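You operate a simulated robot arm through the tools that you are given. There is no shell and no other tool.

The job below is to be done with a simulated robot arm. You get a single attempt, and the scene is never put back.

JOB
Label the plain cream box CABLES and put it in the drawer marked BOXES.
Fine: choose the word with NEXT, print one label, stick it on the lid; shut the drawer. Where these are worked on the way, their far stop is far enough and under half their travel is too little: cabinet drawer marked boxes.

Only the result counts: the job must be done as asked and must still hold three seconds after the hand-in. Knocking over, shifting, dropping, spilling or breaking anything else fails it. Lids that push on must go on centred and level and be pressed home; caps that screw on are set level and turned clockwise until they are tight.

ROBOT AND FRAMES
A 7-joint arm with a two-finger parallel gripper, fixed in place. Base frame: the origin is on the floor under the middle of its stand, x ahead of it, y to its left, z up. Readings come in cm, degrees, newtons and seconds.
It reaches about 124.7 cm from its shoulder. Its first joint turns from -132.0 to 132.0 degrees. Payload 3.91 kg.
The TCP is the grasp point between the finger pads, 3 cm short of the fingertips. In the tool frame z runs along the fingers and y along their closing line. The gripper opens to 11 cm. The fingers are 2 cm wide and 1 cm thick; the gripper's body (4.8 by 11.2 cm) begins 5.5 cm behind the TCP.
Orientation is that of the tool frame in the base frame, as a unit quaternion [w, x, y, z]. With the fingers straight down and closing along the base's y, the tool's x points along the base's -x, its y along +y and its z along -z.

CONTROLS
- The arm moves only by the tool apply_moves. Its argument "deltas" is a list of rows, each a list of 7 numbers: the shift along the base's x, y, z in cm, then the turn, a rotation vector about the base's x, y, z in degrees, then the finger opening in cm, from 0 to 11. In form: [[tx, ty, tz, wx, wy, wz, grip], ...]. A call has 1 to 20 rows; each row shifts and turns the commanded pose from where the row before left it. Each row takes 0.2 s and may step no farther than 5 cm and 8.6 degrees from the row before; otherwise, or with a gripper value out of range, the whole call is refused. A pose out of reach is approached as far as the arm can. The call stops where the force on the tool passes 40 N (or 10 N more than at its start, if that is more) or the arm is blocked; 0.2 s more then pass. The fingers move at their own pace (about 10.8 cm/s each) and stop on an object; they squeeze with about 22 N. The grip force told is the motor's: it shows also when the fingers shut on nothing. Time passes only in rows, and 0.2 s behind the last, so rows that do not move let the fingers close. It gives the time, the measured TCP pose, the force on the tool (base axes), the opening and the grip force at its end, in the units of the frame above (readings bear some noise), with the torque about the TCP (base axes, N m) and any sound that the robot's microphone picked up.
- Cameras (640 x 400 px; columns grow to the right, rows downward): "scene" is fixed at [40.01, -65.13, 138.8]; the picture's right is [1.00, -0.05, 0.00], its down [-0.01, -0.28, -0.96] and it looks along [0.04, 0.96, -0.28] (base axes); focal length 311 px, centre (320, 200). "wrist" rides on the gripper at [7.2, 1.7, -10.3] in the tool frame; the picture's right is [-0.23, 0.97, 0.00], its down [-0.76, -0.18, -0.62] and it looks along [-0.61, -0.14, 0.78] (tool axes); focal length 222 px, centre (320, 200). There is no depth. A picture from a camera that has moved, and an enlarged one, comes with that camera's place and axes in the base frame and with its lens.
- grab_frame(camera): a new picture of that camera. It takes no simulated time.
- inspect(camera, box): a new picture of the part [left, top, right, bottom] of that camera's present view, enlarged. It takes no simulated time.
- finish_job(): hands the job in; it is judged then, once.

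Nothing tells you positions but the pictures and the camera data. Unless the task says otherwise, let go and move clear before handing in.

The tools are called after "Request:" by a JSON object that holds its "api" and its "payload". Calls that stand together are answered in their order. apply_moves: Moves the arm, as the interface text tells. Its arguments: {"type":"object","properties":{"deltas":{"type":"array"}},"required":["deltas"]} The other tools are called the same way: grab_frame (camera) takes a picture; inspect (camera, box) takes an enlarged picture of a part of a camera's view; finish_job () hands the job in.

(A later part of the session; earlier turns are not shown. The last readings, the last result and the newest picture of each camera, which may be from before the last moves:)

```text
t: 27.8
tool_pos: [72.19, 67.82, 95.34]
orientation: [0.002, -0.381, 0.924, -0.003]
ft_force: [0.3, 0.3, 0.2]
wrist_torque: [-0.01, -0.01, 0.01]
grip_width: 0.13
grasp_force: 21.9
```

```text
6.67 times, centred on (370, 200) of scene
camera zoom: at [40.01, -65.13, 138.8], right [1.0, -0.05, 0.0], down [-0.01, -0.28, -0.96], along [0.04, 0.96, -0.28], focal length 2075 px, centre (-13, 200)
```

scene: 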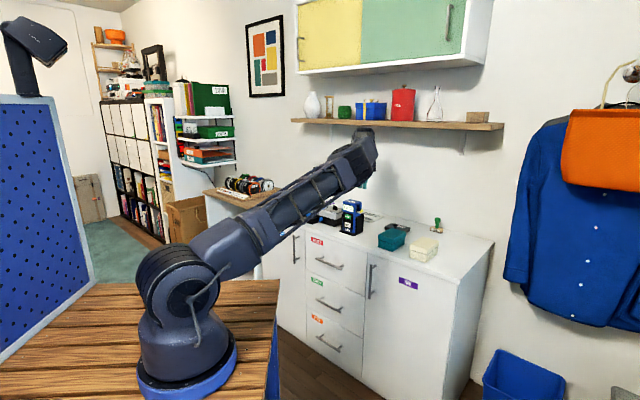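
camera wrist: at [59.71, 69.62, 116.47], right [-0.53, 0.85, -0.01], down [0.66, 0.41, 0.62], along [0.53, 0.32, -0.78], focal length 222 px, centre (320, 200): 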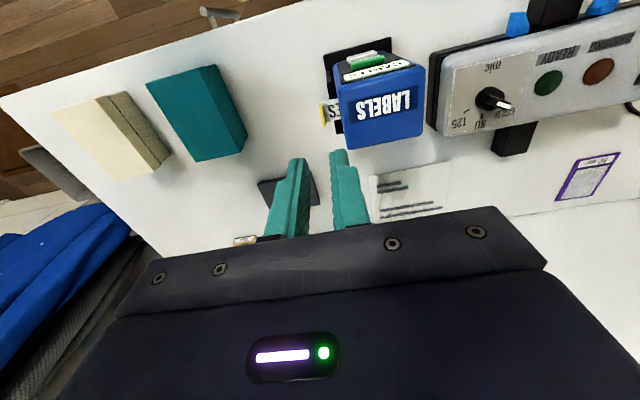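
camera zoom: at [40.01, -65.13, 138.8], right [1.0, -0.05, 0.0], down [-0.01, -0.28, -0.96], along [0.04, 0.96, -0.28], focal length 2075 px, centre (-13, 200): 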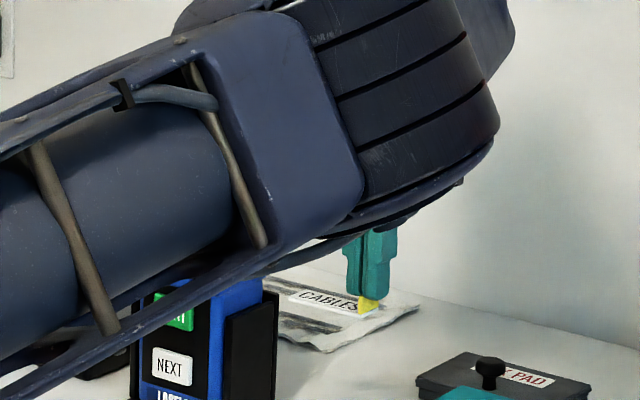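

The label is free and rigid, about 5.5 by 2.2 cm, extending from the tab toward the printer side. I'll carry it above the cream lid so its middle is over the lid's centre, then check.

Request:
{"api": "apply_moves", "payload": {"deltas": [[0, 0, 2, 0, 0, 0, 0], [2.56, -2.79, 0.5, 0, 0, 0, 0], [2.56, -2.79, 0, 0, 0, 0, 0], [2.56, -2.79, 0, 0, 0, 0, 0], [2.56, -2.79, 0, 0, 0, 0, 0], [2.56, -2.79, 0, 0, 0, 0, 0], [2.56, -2.79, 0, 0, 0, 0, 0], [2.56, -2.79, 0, 0, 0, 0, 0], [0, 0, 0, 0, 0, 0, 0]]}}

Request:
{"api": "grab_frame", "payload": {"camera": "wrist"}}

Request:
{"api": "grab_frame", "payload": {"camera": "scene"}}

```text
t: 29.8
tool_pos: [90.04, 48.04, 97.77]
orientation: [0.002, -0.381, 0.925, -0.003]
ft_force: [0.2, -0.2, 0.6]
wrist_torque: [0.01, -0.02, -0.01]
grip_width: 0.16
grasp_force: 22.4
```

```text
taken
camera wrist: at [83.69, 44.12, 108.37], right [-0.53, 0.85, -0.01], down [0.66, 0.41, 0.62], along [0.53, 0.32, -0.78], focal length 222 px, centre (320, 200)
```

wrist: 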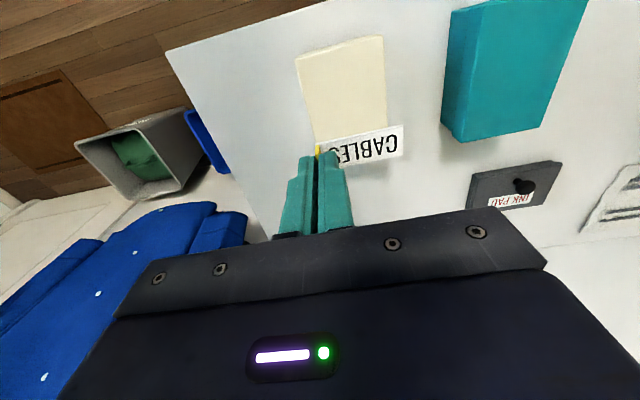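

```text
taken
```

scene: 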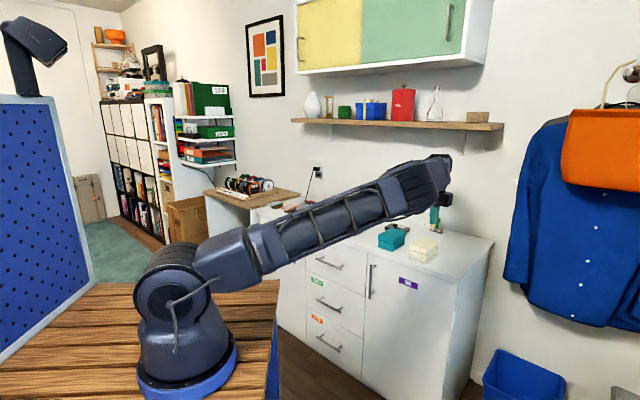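

The label is above the lid area. I'll enlarge this view to measure the lid corners against the label.

Request:
{"api": "inspect", "payload": {"camera": "wrist", "box": [270, 20, 430, 180]}}

Request:
{"api": "inspect", "payload": {"camera": "scene", "box": [390, 180, 470, 270]}}

```text
2.50 times, centred on (350, 100) of wrist
camera zoom: at [83.69, 44.12, 108.37], right [-0.53, 0.85, -0.01], down [0.66, 0.41, 0.62], along [0.53, 0.32, -0.78], focal length 555 px, centre (245, 450)
```

zoom: 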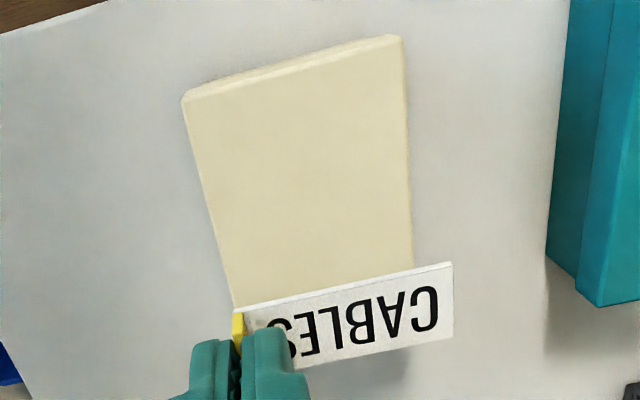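

```text
4.44 times, centred on (430, 225) of scene
camera zoom: at [40.01, -65.13, 138.8], right [1.0, -0.05, 0.0], down [-0.01, -0.28, -0.96], along [0.04, 0.96, -0.28], focal length 1384 px, centre (-169, 89)
```

zoom: 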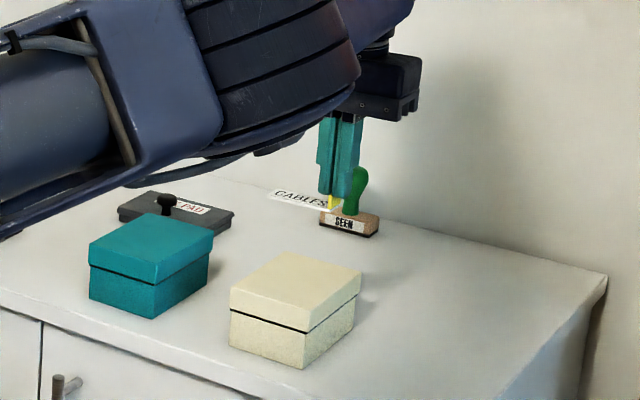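

Lid centre works out to (88.35, 50.2), square to the cabinet, and the label's middle is right over it. I'll descend to about 1 cm above the lid and check again.

Request:
{"api": "apply_moves", "payload": {"deltas": [[0.14, 0.14, -2.2, 0, 0, 0, 0], [0.14, 0.14, -2.2, 0, 0, 0, 0], [0, 0, -2.2, 0, 0, 0, 0], [0, 0, 0, 0, 0, 0, 0]]}}

Request:
{"api": "inspect", "payload": {"camera": "wrist", "box": [240, 20, 440, 220]}}

Request:
{"api": "inspect", "payload": {"camera": "scene", "box": [390, 180, 470, 270]}}

```text
t: 30.8
tool_pos: [90.39, 48.36, 91.35]
orientation: [0.002, -0.382, 0.924, -0.004]
ft_force: [-0.4, 0.1, -0.6]
wrist_torque: [0.01, 0.03, -0.01]
grip_width: 0.13
grasp_force: 21.7
```

```text
2.00 times, centred on (340, 120) of wrist
camera zoom: at [83.98, 44.47, 101.78], right [-0.53, 0.85, -0.01], down [0.66, 0.41, 0.62], along [0.53, 0.32, -0.78], focal length 444 px, centre (280, 360)
```

zoom: 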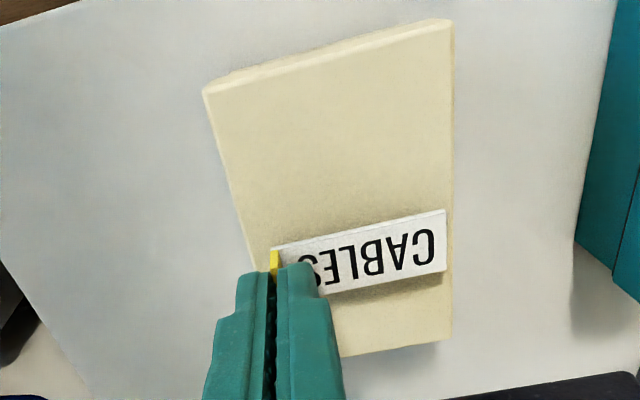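

```text
4.44 times, centred on (430, 225) of scene
camera zoom: at [40.01, -65.13, 138.8], right [1.0, -0.05, 0.0], down [-0.01, -0.28, -0.96], along [0.04, 0.96, -0.28], focal length 1384 px, centre (-169, 89)
```

zoom: 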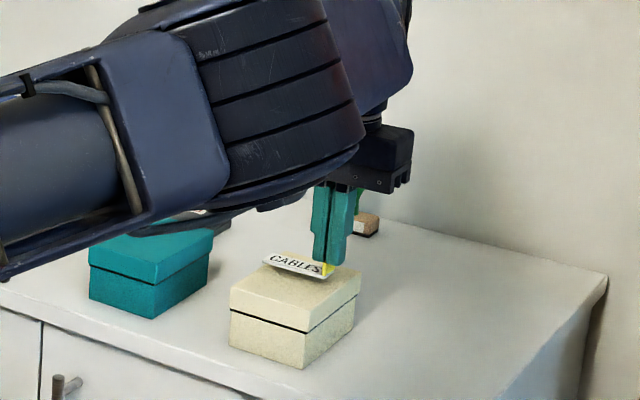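

The label is centred over the lid with 0.6–0.7 cm margins at each end. I'll lower it gently until it touches.

Request:
{"api": "apply_moves", "payload": {"deltas": [[0, 0, -0.3, 0, 0, 0, 0], [0, 0, -0.3, 0, 0, 0, 0], [0, 0, -0.3, 0, 0, 0, 0], [0, 0, -0.2, 0, 0, 0, 0]]}}

Request:
{"api": "inspect", "payload": {"camera": "scene", "box": [405, 220, 455, 270]}}

```text
t: 31.8
tool_pos: [90.44, 48.39, 90.3]
orientation: [0.002, -0.382, 0.924, -0.004]
ft_force: [0.2, -1.4, 4.1]
wrist_torque: [-0.01, 0.02, -0.01]
grip_width: 0.16
grasp_force: 22.3
```

```text
8.00 times, centred on (430, 245) of scene
camera zoom: at [40.01, -65.13, 138.8], right [1.0, -0.05, 0.0], down [-0.01, -0.28, -0.96], along [0.04, 0.96, -0.28], focal length 2490 px, centre (-560, -160)
```

zoom: 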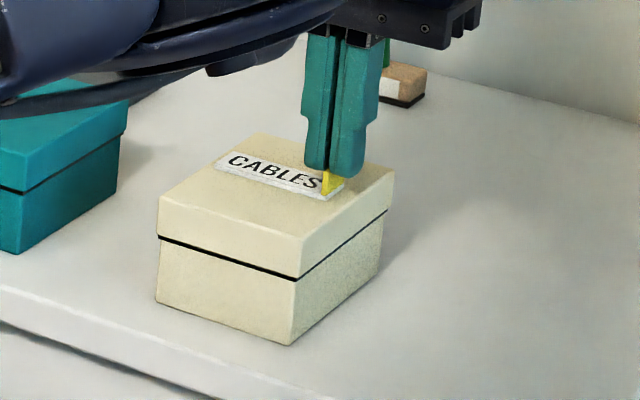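

Contact, at 4 N upward. I'll press a little more to make it stick.

Request:
{"api": "apply_moves", "payload": {"deltas": [[0, 0, -0.12, 0, 0, 0, 0], [0, 0, -0.1, 0, 0, 0, 0], [0, 0, 0, 0, 0, 0, 0]]}}

Request:
{"api": "inspect", "payload": {"camera": "wrist", "box": [240, 20, 440, 220]}}

```text
t: 32.6
tool_pos: [90.33, 48.33, 90.15]
orientation: [0.002, -0.382, 0.924, -0.003]
ft_force: [3.1, -0.2, 18.9]
wrist_torque: [0.02, -0.11, 0.04]
grip_width: 0.16
grasp_force: 22.2
```

```text
2.00 times, centred on (340, 120) of wrist
camera zoom: at [83.97, 44.45, 100.6], right [-0.53, 0.85, -0.01], down [0.66, 0.41, 0.63], along [0.53, 0.32, -0.78], focal length 444 px, centre (280, 360)
```

zoom: 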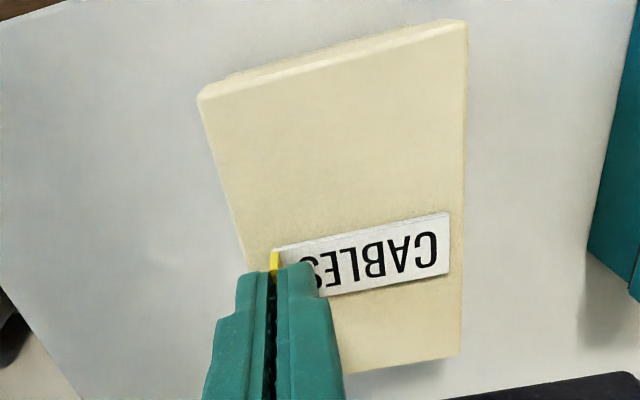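

The label is pressed onto the lid with 19 N. Now I open the fingers a little and look.

Request:
{"api": "apply_moves", "payload": {"deltas": [[0, 0, 0.1, 0, 0, 0, 0], [0, 0, 0, 0, 0, 0, 1.0], [0, 0, 0, 0, 0, 0, 1.0], [0, 0, 0, 0, 0, 0, 1.0]]}}

Request:
{"api": "apply_moves", "payload": {"deltas": [[0, 0, 0.5, 0, 0, 0, 1.0], [0, 0, 1, 0, 0, 0, 1.0], [0, 0, 2, 0, 0, 0, 1.0], [0, 0, 2, 0, 0, 0, 1.0], [0, 0, 0, 0, 0, 0, 1.0]]}}

Request:
{"api": "inspect", "payload": {"camera": "wrist", "box": [240, 20, 440, 220]}}

Request:
{"api": "inspect", "payload": {"camera": "scene", "box": [405, 220, 455, 270]}}

```text
t: 33.6
tool_pos: [90.42, 48.52, 90.14]
orientation: [0.001, -0.382, 0.924, -0.004]
ft_force: [-0.5, -0.3, -0.1]
wrist_torque: [0.03, -0.04, 0.01]
grip_width: 1.0
grasp_force: 0.2
```

```text
t: 34.8
tool_pos: [90.26, 48.44, 95.61]
orientation: [0.001, -0.383, 0.924, -0.003]
ft_force: [0.0, -1.0, -0.2]
wrist_torque: [-0.03, 0.04, -0.03]
grip_width: 1.0
grasp_force: 0.0
```

```text
2.00 times, centred on (340, 120) of wrist
camera zoom: at [83.99, 44.49, 106.08], right [-0.53, 0.85, -0.01], down [0.66, 0.41, 0.62], along [0.53, 0.32, -0.78], focal length 444 px, centre (280, 360)
```

zoom: 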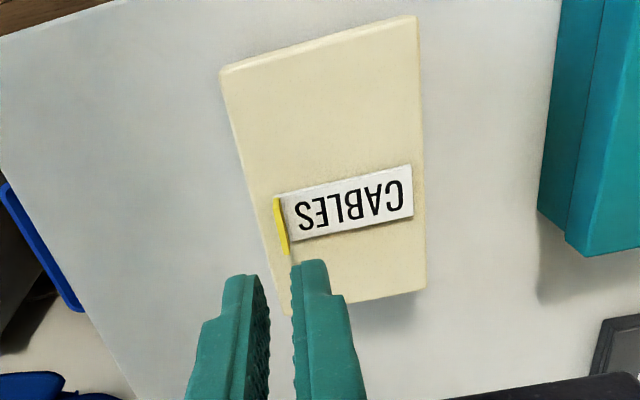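

```text
8.00 times, centred on (430, 245) of scene
camera zoom: at [40.01, -65.13, 138.8], right [1.0, -0.05, 0.0], down [-0.01, -0.28, -0.96], along [0.04, 0.96, -0.28], focal length 2490 px, centre (-560, -160)
```

zoom: 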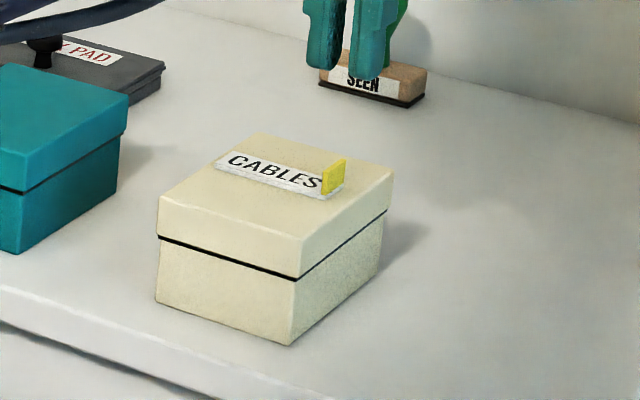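

The CABLES label lies flat and centred on the lid. Next comes the drawer. I'll rise, swing back in front of the cabinet and turn the tool so the camera sees the BOXES handle.

Request:
{"api": "apply_moves", "payload": {"deltas": [[0, 0, 4, 0, 0, 0, 1.0], [0, 0, 4, 0, 0, 0, 1.0], [-4.1, 1.0, 0, 0, 0, -7.5, 1.0], [-4.1, 1.0, 0, 0, 0, -7.5, 1.0], [-4.1, 1.0, 0, 0, 0, -7.5, 1.0], [-4.1, 1.0, 0, 0, 0, -7.5, 1.0], [-4.1, 1.0, 0, 0, 0, -7.5, 1.0], [-4.1, 1.0, 0, 0, 0, -7.5, 1.0], [-4.1, 1.0, 0, 0, 0, -7.5, 1.0], [-4.1, 1.0, 0, 0, 0, -7.5, 1.0], [-4.1, 1.0, 0, 0, 0, -7.5, 1.0], [-4.1, 1.0, 0, 0, 0, -7.5, 1.0], [-4.1, 1.0, 0, 0, 0, -7.5, 1.0], [-4.1, 1.0, 0, 0, 0, -7.5, 1.0], [0, 0, 0, 0, 0, 0, 1.0]]}}

Request:
{"api": "grab_frame", "payload": {"camera": "wrist"}}

Request:
{"api": "grab_frame", "payload": {"camera": "scene"}}

```text
t: 38.0
tool_pos: [41.15, 60.31, 103.58]
orientation: [-0.001, 0.384, 0.923, -0.004]
ft_force: [-0.5, 0.3, -0.4]
wrist_torque: [0.0, 0.0, 0.0]
grip_width: 1.0
grasp_force: 0.0
```

```text
taken
camera wrist: at [37.31, 66.72, 114.1], right [0.85, 0.53, -0.01], down [0.41, -0.66, 0.62], along [0.32, -0.53, -0.78], focal length 222 px, centre (320, 200)
```

wrist: 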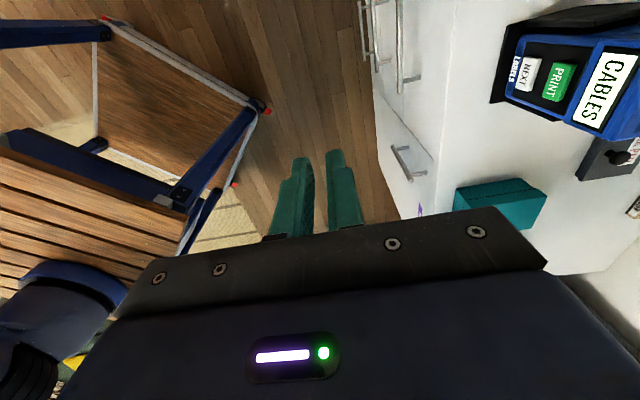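

```text
taken
```

scene: 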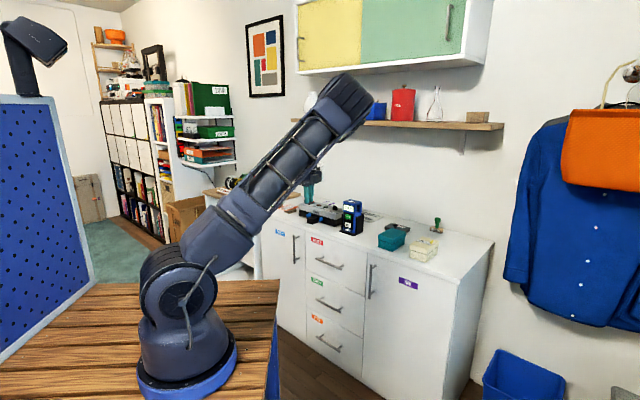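

I'll move down in front of the cabinet, above the BOXES handle, to see it near the fingers.

Request:
{"api": "apply_moves", "payload": {"deltas": [[1.25, 1.65, -4, 0, 0, 0, 1.0], [1.25, 1.65, -4, 0, 0, 0, 1.0], [1.25, 1.65, -4, 0, 0, 0, 1.0], [1.25, 1.65, -4, 0, 0, 0, 1.0], [0, 0, 0, 0, 0, 0, 1.0]]}}

Request:
{"api": "grab_frame", "payload": {"camera": "wrist"}}

Request:
{"api": "inspect", "payload": {"camera": "scene", "box": [270, 220, 370, 290]}}

```text
t: 39.2
tool_pos: [46.21, 67.06, 87.59]
orientation: [-0.001, 0.383, 0.924, -0.003]
ft_force: [0.0, -0.6, 0.3]
wrist_torque: [0.0, -0.01, -0.01]
grip_width: 0.96
grasp_force: 0.2
```

```text
taken
camera wrist: at [42.35, 73.32, 98.0], right [0.85, 0.53, -0.01], down [0.41, -0.66, 0.62], along [0.32, -0.53, -0.78], focal length 222 px, centre (320, 200)
```

wrist: 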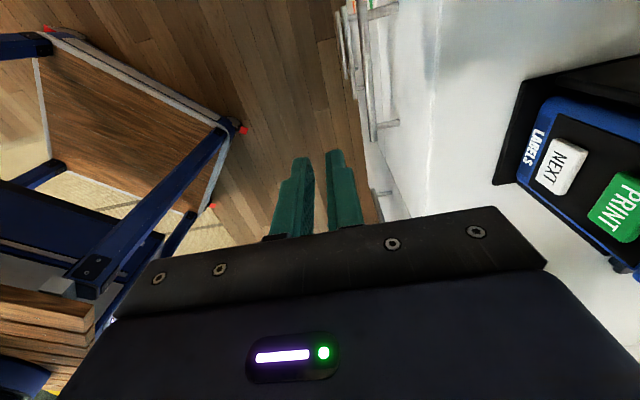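

```text
5.71 times, centred on (320, 255) of scene
camera zoom: at [40.01, -65.13, 138.8], right [1.0, -0.05, 0.0], down [-0.01, -0.28, -0.96], along [0.04, 0.96, -0.28], focal length 1779 px, centre (320, -114)
```

zoom: 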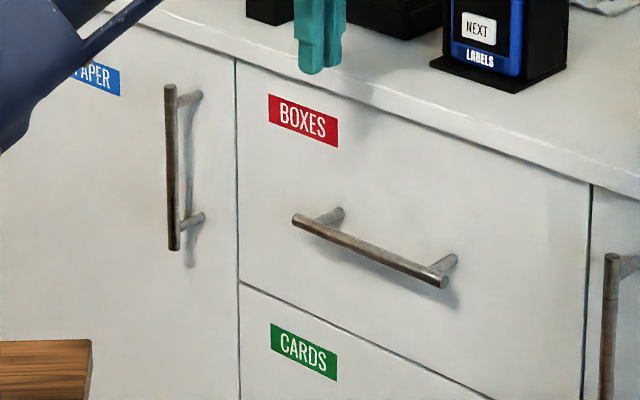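

Request:
{"api": "inspect", "payload": {"camera": "wrist", "box": [300, 0, 460, 160]}}

```text
2.50 times, centred on (380, 80) of wrist
camera zoom: at [42.35, 73.32, 98.0], right [0.85, 0.53, -0.01], down [0.41, -0.66, 0.62], along [0.32, -0.53, -0.78], focal length 555 px, centre (170, 500)
```

zoom: 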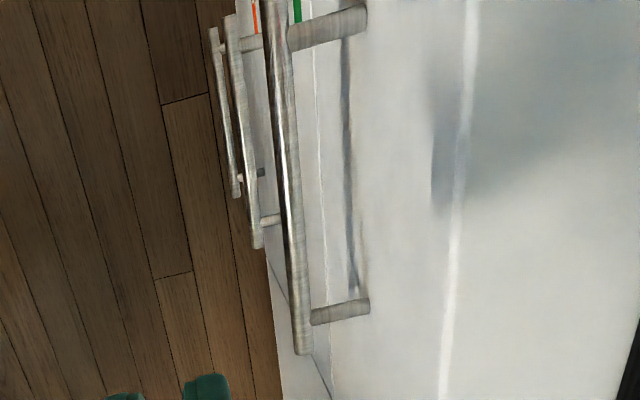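

The BOXES handle bar runs from about (44.8, 76.6) to (56, 65.9) at z 67, standing 3.9 cm off the drawer face. I'll tilt the tool about 23 degrees toward the drawer and come in above the bar's middle.

Request:
{"api": "apply_moves", "payload": {"deltas": [[0, 0, 0, 5.42, -5.42, 0, 2.6], [0, 0, 0, 5.42, -5.42, 0, 2.6], [0, 0, 0, 5.42, -5.42, 0, 2.6], [0.5, 0.55, -4, 0, 0, 0, 2.6], [0.5, 0.55, -4, 0, 0, 0, 2.6], [0.5, 0.55, -3.8, 0, 0, 0, 2.6], [0, 0, 0, 0, 0, 0, 2.6]]}}

Request:
{"api": "grab_frame", "payload": {"camera": "wrist"}}

Request:
{"api": "grab_frame", "payload": {"camera": "scene"}}

```text
t: 40.8
tool_pos: [47.72, 68.75, 75.86]
orientation: [0.074, 0.376, 0.906, 0.182]
ft_force: [0.7, -0.6, 0.8]
wrist_torque: [0.02, 0.01, 0.01]
grip_width: 2.62
grasp_force: 0.0
```

```text
taken
camera wrist: at [40.89, 71.99, 86.12], right [0.8, 0.47, 0.37], down [0.25, -0.82, 0.51], along [0.55, -0.31, -0.78], focal length 222 px, centre (320, 200)
```

wrist: 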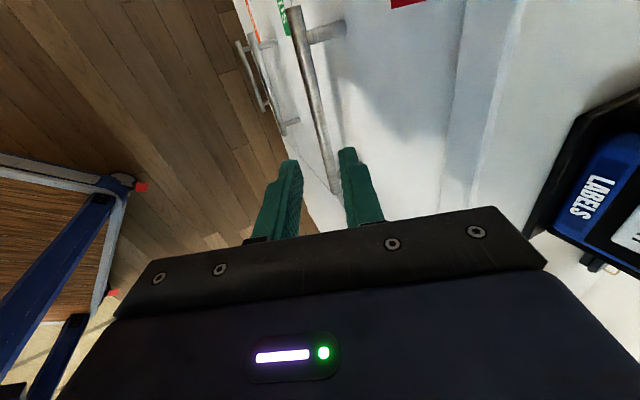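

```text
taken
```

scene: 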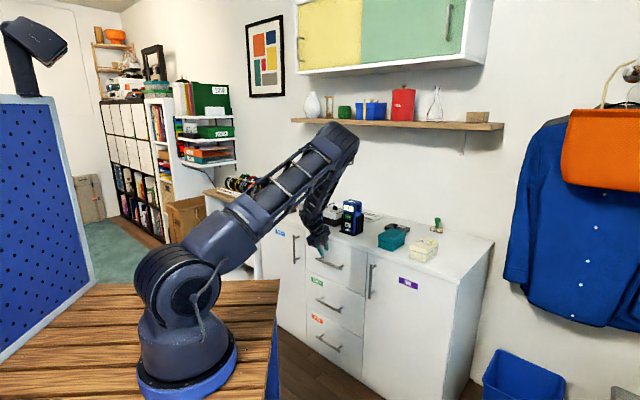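

The bar lies exactly on the tool axis, 9.6 cm ahead. I'll advance along the tool axis so the fingers straddle it.

Request:
{"api": "apply_moves", "payload": {"deltas": [[0.474, 0.48, -1.618, 0, 0, 0, 2.6], [0.474, 0.48, -1.618, 0, 0, 0, 2.6], [0.474, 0.48, -1.618, 0, 0, 0, 2.6], [0.474, 0.48, -1.618, 0, 0, 0, 2.6], [0.27, 0.274, -0.92, 0, 0, 0, 2.6]]}}

Request:
{"api": "grab_frame", "payload": {"camera": "wrist"}}

Request:
{"api": "inspect", "payload": {"camera": "scene", "box": [280, 200, 370, 290]}}

```text
t: 42.0
tool_pos: [49.76, 70.95, 68.4]
orientation: [0.074, 0.376, 0.906, 0.182]
ft_force: [0.8, 0.7, 0.0]
wrist_torque: [0.04, -0.01, 0.0]
grip_width: 2.63
grasp_force: 0.1
```

```text
taken
camera wrist: at [43.0, 74.23, 78.74], right [0.8, 0.47, 0.37], down [0.25, -0.82, 0.51], along [0.55, -0.31, -0.78], focal length 222 px, centre (320, 200)
```

wrist: 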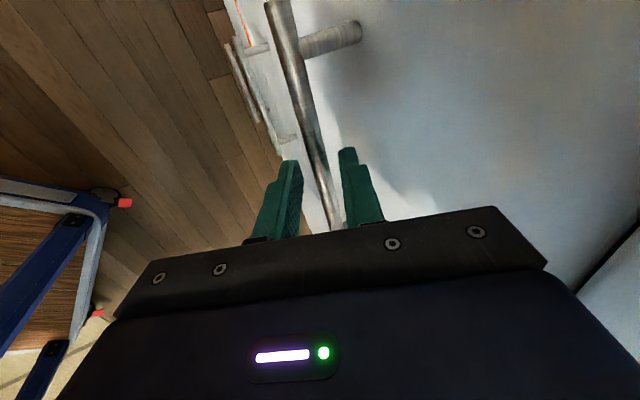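

```text
4.44 times, centred on (325, 245) of scene
camera zoom: at [40.01, -65.13, 138.8], right [1.0, -0.05, 0.0], down [-0.01, -0.28, -0.96], along [0.04, 0.96, -0.28], focal length 1384 px, centre (298, 0)
```

zoom: 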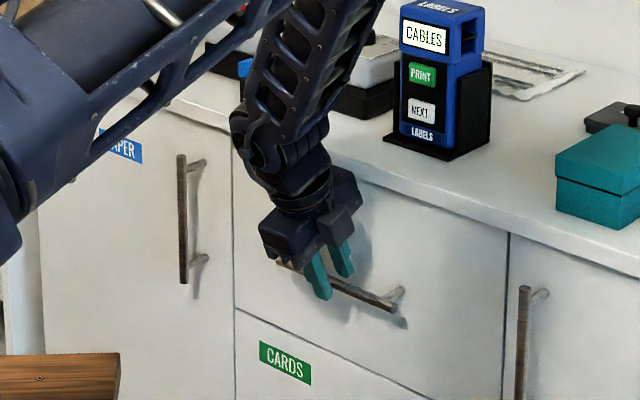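

The fingers straddle the bar. Closing on it.

Request:
{"api": "apply_moves", "payload": {"deltas": [[0, 0, 0, 0, 0, 0, 0], [0, 0, 0, 0, 0, 0, 0], [0, 0, 0, 0, 0, 0, 0]]}}

Request:
{"api": "grab_frame", "payload": {"camera": "wrist"}}

```text
t: 42.8
tool_pos: [49.92, 70.99, 68.41]
orientation: [0.075, 0.376, 0.906, 0.182]
ft_force: [-1.1, 2.0, -0.7]
wrist_torque: [-0.14, -0.18, 0.92]
grip_width: 1.15
grasp_force: 45.3
```

```text
taken
camera wrist: at [43.0, 74.23, 78.73], right [0.8, 0.47, 0.37], down [0.25, -0.82, 0.51], along [0.55, -0.31, -0.78], focal length 222 px, centre (320, 200)
```

wrist: 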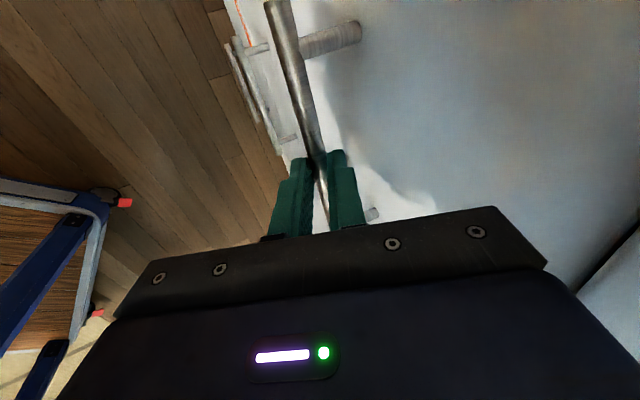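

The bar is held firmly. I'll pull the drawer straight out, perpendicular to the cabinet.

Request:
{"api": "apply_moves", "payload": {"deltas": [[-0.5, -0.5, 0, 0, 0, 0, 0], [-1.0, -1.0, 0, 0, 0, 0, 0], [-1.0, -1.0, 0, 0, 0, 0, 0], [-1.0, -1.0, 0, 0, 0, 0, 0], [-1.0, -1.0, 0, 0, 0, 0, 0], [-1.0, -1.0, 0, 0, 0, 0, 0]]}}

Request:
{"api": "grab_frame", "payload": {"camera": "scene"}}

```text
t: 44.2
tool_pos: [44.27, 65.41, 68.38]
orientation: [0.075, 0.377, 0.905, 0.182]
ft_force: [-6.9, 6.6, -7.2]
wrist_torque: [-0.72, -0.66, 0.65]
grip_width: 1.15
grasp_force: 45.3
```

```text
taken
```

scene: 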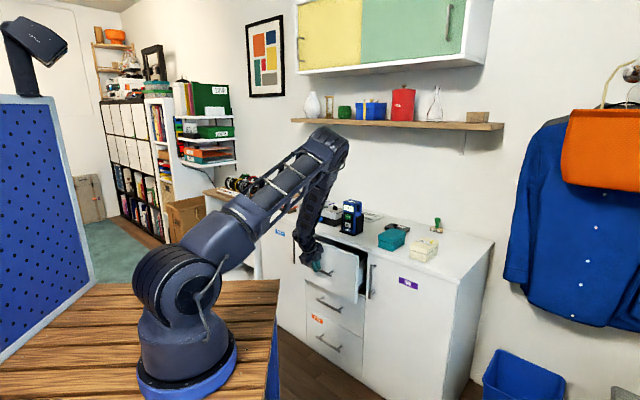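

The drawer is sliding. I'll keep pulling and watch the forces.

Request:
{"api": "apply_moves", "payload": {"deltas": [[-1.2, -1.2, 0, 0, 0, 0, 0], [-1.2, -1.2, 0, 0, 0, 0, 0], [-1.2, -1.2, 0, 0, 0, 0, 0], [-1.2, -1.2, 0, 0, 0, 0, 0], [-1.2, -1.2, 0, 0, 0, 0, 0]]}}

Request:
{"api": "grab_frame", "payload": {"camera": "scene"}}

```text
t: 45.4
tool_pos: [38.24, 59.36, 68.32]
orientation: [0.075, 0.376, 0.906, 0.181]
ft_force: [-6.1, 4.2, -23.4]
wrist_torque: [-0.46, -0.1, 0.8]
grip_width: 1.16
grasp_force: 45.7
```

```text
taken
```

scene: 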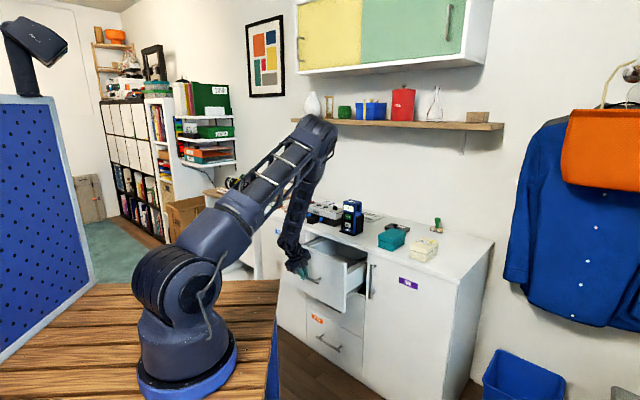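

About 16.5 cm out, with some vertical strain on the bar. I'll ease down a hair while pulling on.

Request:
{"api": "apply_moves", "payload": {"deltas": [[-0.5, -0.5, -0.1, 0, 0, 0, 0], [-1.0, -1.0, 0, 0, 0, 0, 0]]}}

```text
t: 46.0
tool_pos: [36.95, 57.92, 68.5]
orientation: [0.076, 0.376, 0.905, 0.182]
ft_force: [1.4, -2.0, -5.3]
wrist_torque: [-0.47, -0.37, 0.82]
grip_width: 1.13
grasp_force: 44.9
```

Request:
{"api": "apply_moves", "payload": {"deltas": [[-1.0, -1.0, 0, 0, 0, 0, 0], [-1.0, -1.0, 0, 0, 0, 0, 0], [-1.0, -1.0, -0.03, 0, 0, 0, 0], [-1.0, -1.0, 0, 0, 0, 0, 0]]}}

Request:
{"api": "grab_frame", "payload": {"camera": "scene"}}

Request:
{"api": "grab_frame", "payload": {"camera": "wrist"}}

```text
t: 47.0
tool_pos: [32.96, 54.07, 68.47]
orientation: [0.075, 0.376, 0.906, 0.181]
ft_force: [4.7, -5.1, 16.8]
wrist_torque: [-0.51, -0.75, 0.62]
grip_width: 1.13
grasp_force: 44.9
```

```text
taken
```

scene: 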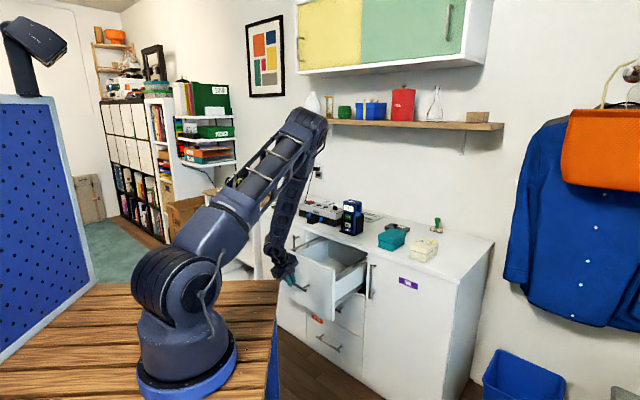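

```text
taken
camera wrist: at [26.05, 57.26, 78.73], right [0.8, 0.47, 0.38], down [0.25, -0.83, 0.51], along [0.55, -0.31, -0.78], focal length 222 px, centre (320, 200)
```

wrist: 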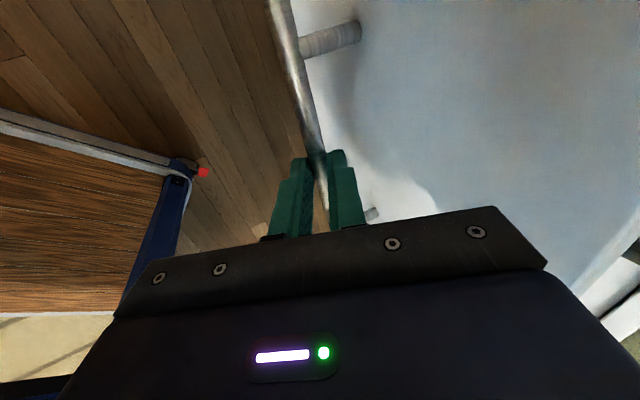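

24 cm out. I'll continue toward the far stop in small steps.

Request:
{"api": "apply_moves", "payload": {"deltas": [[-0.7, -0.7, 0.06, 0, 0, 0, 0], [-0.7, -0.7, 0, 0, 0, 0, 0], [-0.7, -0.7, 0, 0, 0, 0, 0]]}}

```text
t: 47.8
tool_pos: [30.67, 51.82, 68.53]
orientation: [0.074, 0.376, 0.905, 0.183]
ft_force: [2.4, -3.9, 18.3]
wrist_torque: [-0.32, -0.58, 0.68]
grip_width: 1.16
grasp_force: 45.3
```

Request:
{"api": "apply_moves", "payload": {"deltas": [[-0.7, -0.7, 0.06, 0, 0, 0, 0], [-0.7, -0.7, 0, 0, 0, 0, 0], [-0.7, -0.7, 0, 0, 0, 0, 0]]}}

Request:
{"api": "grab_frame", "payload": {"camera": "scene"}}

```text
t: 48.6
tool_pos: [28.51, 49.72, 68.39]
orientation: [0.076, 0.377, 0.905, 0.181]
ft_force: [0.6, -2.6, 8.2]
wrist_torque: [-0.11, -0.1, 1.01]
grip_width: 1.18
grasp_force: 44.2
```

```text
taken
```

scene: 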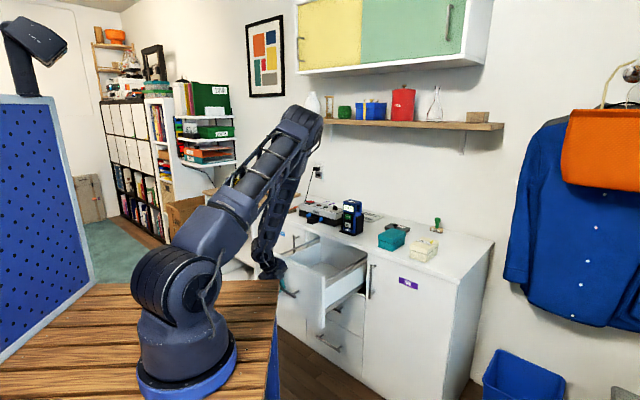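

30 cm out and still moving. The gripper is getting near the robot's table corner, so I'll check the clearance.

Request:
{"api": "grab_frame", "payload": {"camera": "wrist"}}

Request:
{"api": "inspect", "payload": {"camera": "scene", "box": [240, 220, 380, 330]}}

```text
taken
camera wrist: at [21.75, 52.97, 78.74], right [0.8, 0.47, 0.37], down [0.25, -0.82, 0.51], along [0.55, -0.31, -0.78], focal length 222 px, centre (320, 200)
```

wrist: 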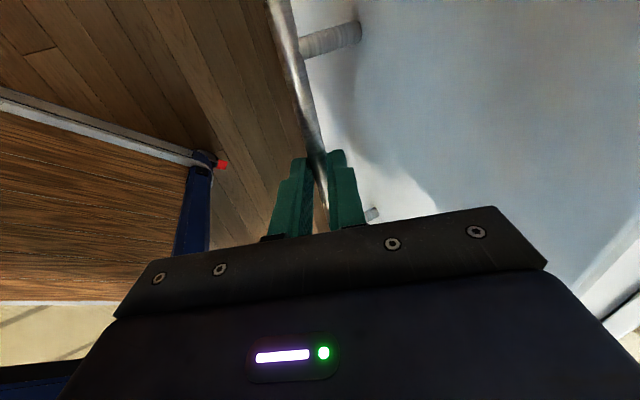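

```text
3.64 times, centred on (310, 275) of scene
camera zoom: at [40.01, -65.13, 138.8], right [1.0, -0.05, 0.0], down [-0.01, -0.28, -0.96], along [0.04, 0.96, -0.28], focal length 1132 px, centre (356, -73)
```

zoom: 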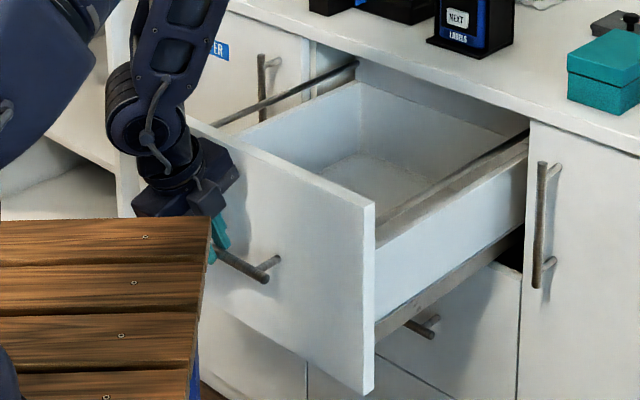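

The table edge is well clear, about 18 cm away. The drawer is 30 cm open, which is plenty. I'll release the handle and back out along the tool axis.

Request:
{"api": "apply_moves", "payload": {"deltas": [[0, 0, 0, 0, 0, 0, 2.6], [0, 0, 0, 0, 0, 0, 2.6], [0, 0, 0, 0, 0, 0, 2.6]]}}

Request:
{"api": "apply_moves", "payload": {"deltas": [[-0.4, -0.4, 1.35, 0, 0, 0, 2.6], [-0.4, -0.4, 1.35, 0, 0, 0, 2.6], [-0.4, -0.4, 1.35, 0, 0, 0, 2.6], [-0.4, -0.4, 1.35, 0, 0, 0, 2.6], [-0.2, -0.2, 2.0, 0, 0, 0, 2.6], [0, 0, 4, 0, 0, 0, 2.6], [0, 0, 4, 0, 0, 0, 2.6], [0, 0, 4, 0, 0, 0, 2.6]]}}

Request:
{"api": "grab_frame", "payload": {"camera": "wrist"}}

Request:
{"api": "grab_frame", "payload": {"camera": "scene"}}

```text
t: 49.4
tool_pos: [28.63, 49.8, 68.4]
orientation: [0.075, 0.376, 0.906, 0.181]
ft_force: [-0.2, -0.5, 0.2]
wrist_torque: [0.02, 0.0, 0.01]
grip_width: 2.58
grasp_force: 0.1
```

```text
t: 51.2
tool_pos: [26.86, 48.07, 87.67]
orientation: [0.075, 0.376, 0.905, 0.182]
ft_force: [0.5, -0.7, -0.3]
wrist_torque: [0.0, 0.04, 0.0]
grip_width: 2.59
grasp_force: 0.0
```

```text
taken
camera wrist: at [20.04, 51.29, 98.04], right [0.8, 0.47, 0.37], down [0.25, -0.82, 0.51], along [0.55, -0.31, -0.78], focal length 222 px, centre (320, 200)
```

wrist: 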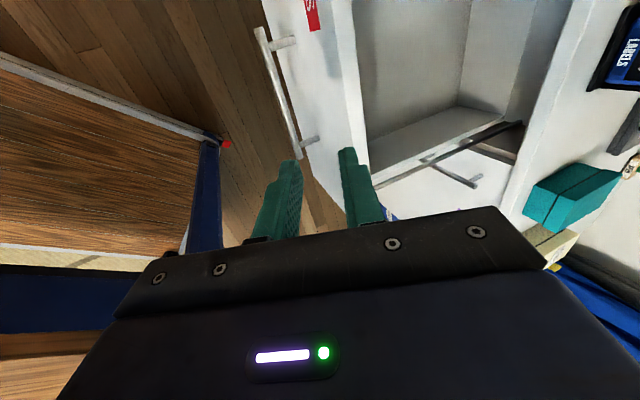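

```text
taken
```

scene: 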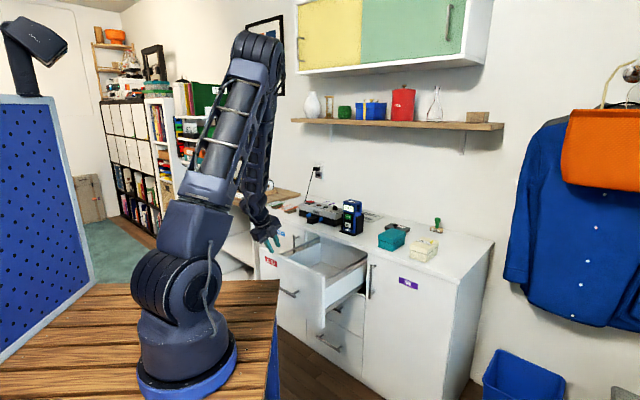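

The drawer is open and empty. I'll measure its interior in an enlarged view before fetching the box.

Request:
{"api": "inspect", "payload": {"camera": "scene", "box": [260, 215, 390, 345]}}

Request:
{"api": "inspect", "payload": {"camera": "wrist", "box": [240, 0, 600, 225]}}

```text
3.08 times, centred on (325, 280) of scene
camera zoom: at [40.01, -65.13, 138.8], right [1.0, -0.05, 0.0], down [-0.01, -0.28, -0.96], along [0.04, 0.96, -0.28], focal length 958 px, centre (305, -46)
```

zoom: 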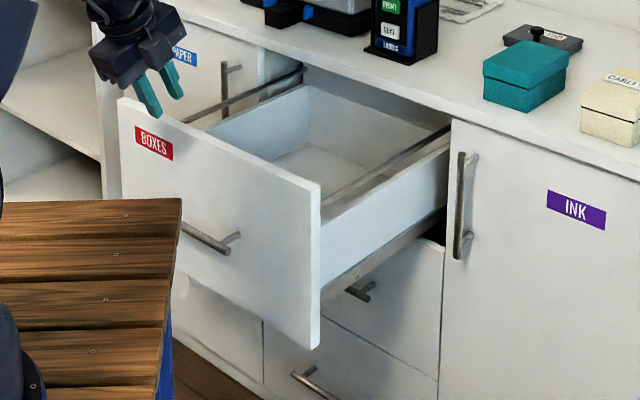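

```text
1.78 times, centred on (420, 112) of wrist
camera zoom: at [20.04, 51.29, 98.04], right [0.8, 0.47, 0.37], down [0.25, -0.82, 0.51], along [0.55, -0.31, -0.78], focal length 395 px, centre (142, 356)
```

zoom: 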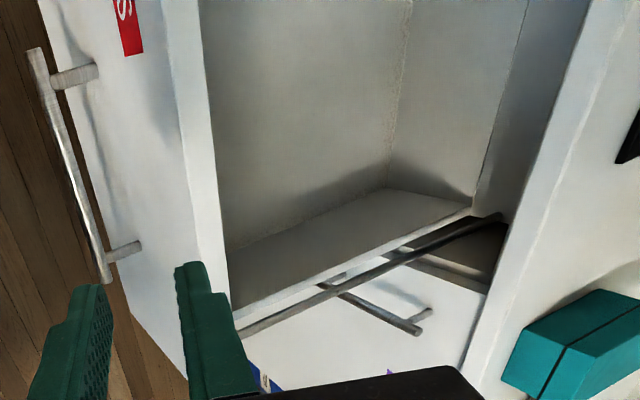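

The interior floor is near z 54.5, with room from about f 63 to 101. Now I'll untilt, yaw back and travel over to the cream box with the gripper wide open.

Request:
{"api": "apply_moves", "payload": {"deltas": [[0, 0, 4, -5.42, 5.42, 0, 2.6], [0, 0, 4, -5.42, 5.42, 0, 2.6], [0, 0, 4, -5.42, 5.42, 0, 2.6], [4.7, 0.16, 0, 0, 0, 6.92, 2.6], [4.7, 0.16, 0, 0, 0, 6.92, 2.6], [4.7, 0.16, 0, 0, 0, 6.92, 2.6], [4.7, 0.16, 0, 0, 0, 6.92, 2.6], [4.7, 0.16, 0, 0, 0, 6.92, 2.6], [4.7, 0.16, 0, 0, 0, 6.92, 2.6], [4.7, 0.16, 0, 0, 0, 6.92, 4], [4.7, 0.16, 0, 0, 0, 6.92, 6], [4.7, 0.16, 0, 0, 0, 6.92, 8], [4.7, 0.16, 0, 0, 0, 6.92, 10], [4.7, 0.16, 0, 0, 0, 6.92, 11], [4.7, 0.16, 0, 0, 0, 6.92, 11], [4.7, 0.16, 0, 0, 0, 6.92, 11], [0, 0, 0, 0, 0, 0, 11]]}}

Request:
{"api": "grab_frame", "payload": {"camera": "wrist"}}

Request:
{"api": "grab_frame", "payload": {"camera": "scene"}}

```text
t: 54.8
tool_pos: [87.94, 49.9, 99.76]
orientation: [0.001, -0.383, 0.924, -0.003]
ft_force: [0.7, -0.2, -0.7]
wrist_torque: [0.03, -0.01, 0.01]
grip_width: 11.01
grasp_force: 0.1
```

```text
taken
camera wrist: at [81.51, 45.96, 110.24], right [-0.53, 0.85, -0.01], down [0.66, 0.42, 0.62], along [0.53, 0.32, -0.78], focal length 222 px, centre (320, 200)
```

wrist: 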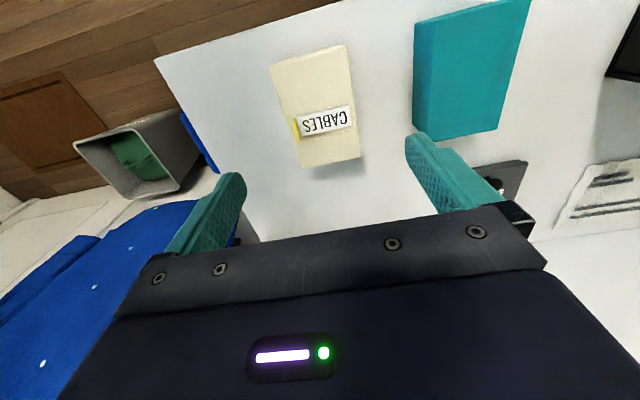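

```text
taken
```

scene: 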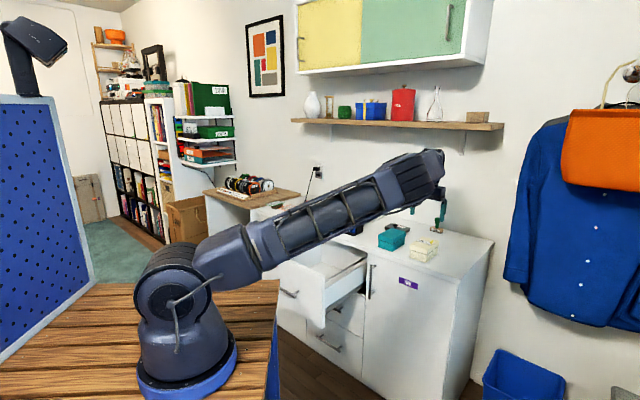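

Centred over the box with fingers wide open. I'll descend around it and check for contact before closing.

Request:
{"api": "apply_moves", "payload": {"deltas": [[0.17, 0.15, -4, 0, 0, 0, 11], [0.17, 0.15, -4, 0, 0, 0, 11], [0, 0, -4, 0, 0, 0, 11], [0, 0, -2, 0, 0, 0, 11], [0, 0, -1, 0, 0, 0, 11], [0, 0, -0.4, 0, 0, 0, 11]]}}

Request:
{"api": "grab_frame", "payload": {"camera": "wrist"}}

Request:
{"api": "inspect", "payload": {"camera": "scene", "box": [380, 200, 470, 275]}}

```text
t: 56.2
tool_pos: [88.46, 50.4, 84.45]
orientation: [0.001, -0.382, 0.924, -0.003]
ft_force: [-0.1, -0.5, -0.6]
wrist_torque: [-0.01, 0.0, -0.02]
grip_width: 11.01
grasp_force: 0.0
```

```text
taken
camera wrist: at [81.96, 46.33, 94.84], right [-0.53, 0.85, -0.01], down [0.66, 0.41, 0.62], along [0.53, 0.32, -0.78], focal length 222 px, centre (320, 200)
```

wrist: 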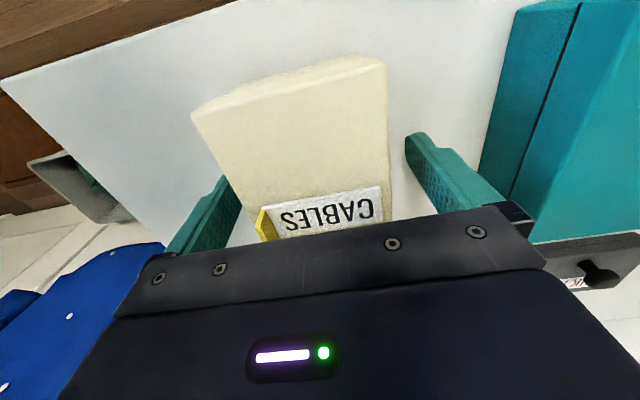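

```text
5.33 times, centred on (425, 238) of scene
camera zoom: at [40.01, -65.13, 138.8], right [1.0, -0.05, 0.0], down [-0.01, -0.28, -0.96], along [0.04, 0.96, -0.28], focal length 1660 px, centre (-240, 0)
```

zoom: 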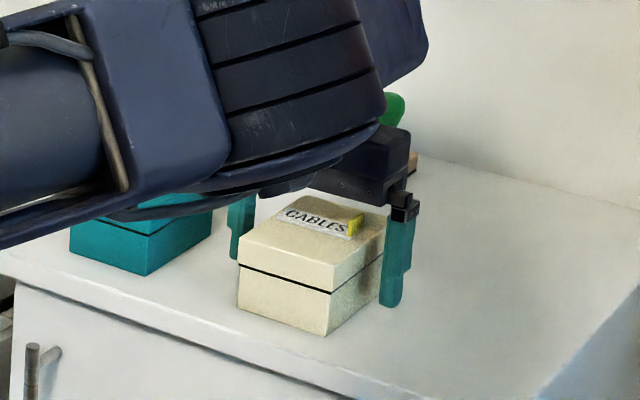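

The fingers are on either side of the box and nothing is touching. Closing.

Request:
{"api": "apply_moves", "payload": {"deltas": [[0, 0, 0, 0, 0, 0, 6], [0, 0, 0, 0, 0, 0, 6], [0, 0, 0, 0, 0, 0, 6], [0, 0, 0, 0, 0, 0, 6]]}}

Request:
{"api": "inspect", "payload": {"camera": "scene", "box": [380, 200, 470, 275]}}

```text
t: 57.2
tool_pos: [88.36, 50.34, 84.43]
orientation: [0.001, -0.382, 0.924, -0.003]
ft_force: [0.5, -0.3, -0.4]
wrist_torque: [0.04, -0.02, -0.01]
grip_width: 7.58
grasp_force: 22.7
```

```text
5.33 times, centred on (425, 238) of scene
camera zoom: at [40.01, -65.13, 138.8], right [1.0, -0.05, 0.0], down [-0.01, -0.28, -0.96], along [0.04, 0.96, -0.28], focal length 1660 px, centre (-240, 0)
```

zoom: 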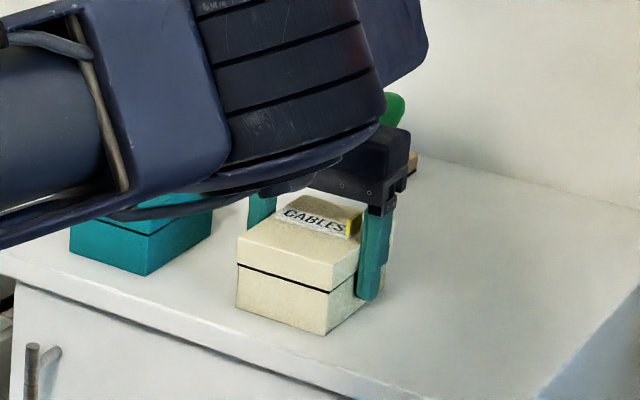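

Gripped at 7.58 cm. I'll lift 1 cm and check that lid and body rise together.

Request:
{"api": "apply_moves", "payload": {"deltas": [[0, 0, 0.3, 0, 0, 0, 6], [0, 0, 0.7, 0, 0, 0, 6], [0, 0, 0, 0, 0, 0, 6]]}}

Request:
{"api": "inspect", "payload": {"camera": "scene", "box": [400, 210, 460, 275]}}

```text
t: 58.0
tool_pos: [88.22, 50.32, 85.35]
orientation: [0.001, -0.382, 0.924, -0.003]
ft_force: [0.4, -0.1, -1.3]
wrist_torque: [0.01, 0.03, -0.03]
grip_width: 7.58
grasp_force: 22.3
```

```text
6.15 times, centred on (430, 242) of scene
camera zoom: at [40.01, -65.13, 138.8], right [1.0, -0.05, 0.0], down [-0.01, -0.28, -0.96], along [0.04, 0.96, -0.28], focal length 1916 px, centre (-357, -62)
```

zoom: 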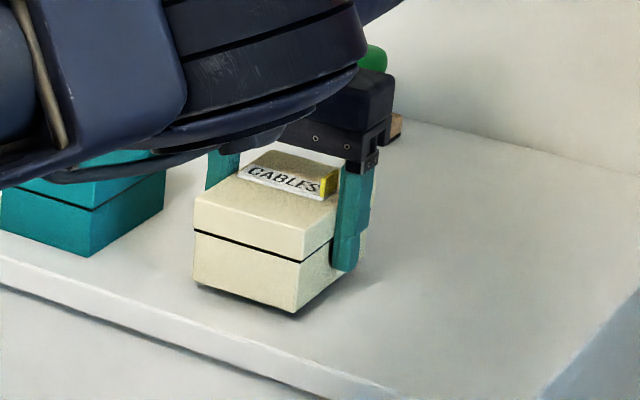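

The whole box lifts as one. I'll raise it clear and carry it over the open drawer.

Request:
{"api": "apply_moves", "payload": {"deltas": [[0, 0, 2, 0, 0, 0, 6], [0, 0, 4, 0, 0, 0, 6], [0, 0, 4, 0, 0, 0, 6], [0, 0, 4, 0, 0, 0, 6], [0, 0, 4, 0, 0, 0, 6], [-3.2, 1.05, 1, 0, 0, 0, 6], [-4.1, 1.36, 0, 0, 0, 0, 6], [-4.1, 1.36, 0, 0, 0, 0, 6], [-4.1, 1.36, 0, 0, 0, 0, 6], [-4.1, 1.36, 0, 0, 0, 0, 6], [-4.1, 1.36, 0, 0, 0, 0, 6], [-4.1, 1.36, 0, 0, 0, 0, 6], [-4.1, 1.36, 0, 0, 0, 0, 6], [-4.1, 1.36, 0, 0, 0, 0, 6], [-4.1, 1.36, 0, 0, 0, 0, 6], [-4.2, 1.4, 0, 0, 0, 0, 6], [0, 0, 0, 0, 0, 0, 6]]}}

Request:
{"api": "grab_frame", "payload": {"camera": "wrist"}}

Request:
{"api": "grab_frame", "payload": {"camera": "scene"}}

```text
t: 61.6
tool_pos: [43.75, 65.04, 104.5]
orientation: [0.001, -0.381, 0.924, -0.004]
ft_force: [0.5, 0.9, -1.5]
wrist_torque: [0.0, 0.0, 0.0]
grip_width: 7.56
grasp_force: 22.4
```

```text
taken
camera wrist: at [37.47, 61.07, 114.93], right [-0.53, 0.85, -0.01], down [0.66, 0.41, 0.62], along [0.53, 0.32, -0.78], focal length 222 px, centre (320, 200)
```

wrist: 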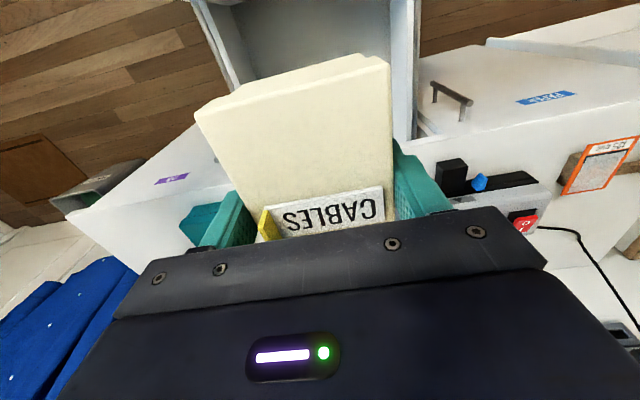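

```text
taken
```

scene: 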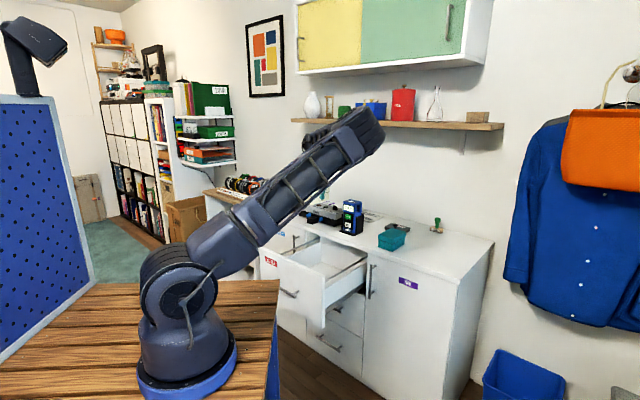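

The box is over the middle of the open drawer at r −15, f 77. I'll lower it partway and check clearances of the arm.

Request:
{"api": "apply_moves", "payload": {"deltas": [[0, 0, -4, 0, 0, 0, 6], [0, 0, -4, 0, 0, 0, 6], [0, 0, -4, 0, 0, 0, 6], [0, 0, -4, 0, 0, 0, 6], [0, 0, -4, 0, 0, 0, 6], [0, 0, 0, 0, 0, 0, 6]]}}

Request:
{"api": "grab_frame", "payload": {"camera": "wrist"}}

Request:
{"api": "grab_frame", "payload": {"camera": "scene"}}

```text
t: 63.0
tool_pos: [43.84, 65.02, 84.57]
orientation: [0.002, -0.382, 0.924, -0.004]
ft_force: [0.1, 0.7, -1.9]
wrist_torque: [-0.01, 0.02, -0.01]
grip_width: 7.56
grasp_force: 22.2
```

```text
taken
camera wrist: at [37.58, 61.03, 94.94], right [-0.53, 0.85, -0.01], down [0.66, 0.41, 0.62], along [0.53, 0.32, -0.78], focal length 222 px, centre (320, 200)
```

wrist: 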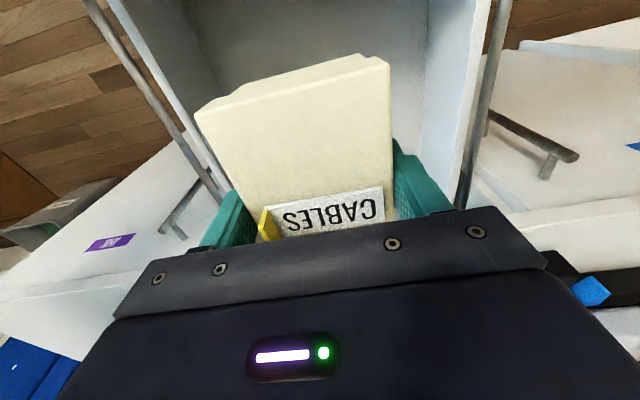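

```text
taken
```

scene: 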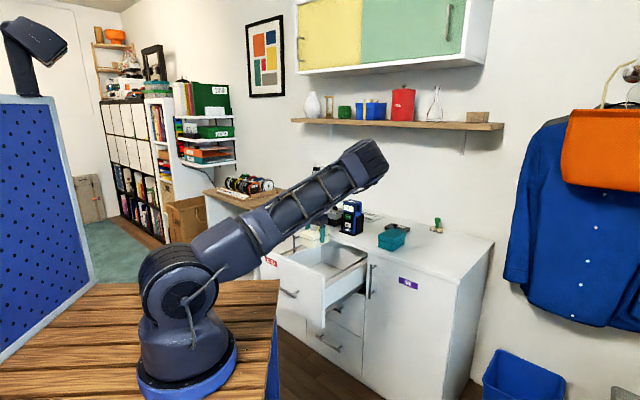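

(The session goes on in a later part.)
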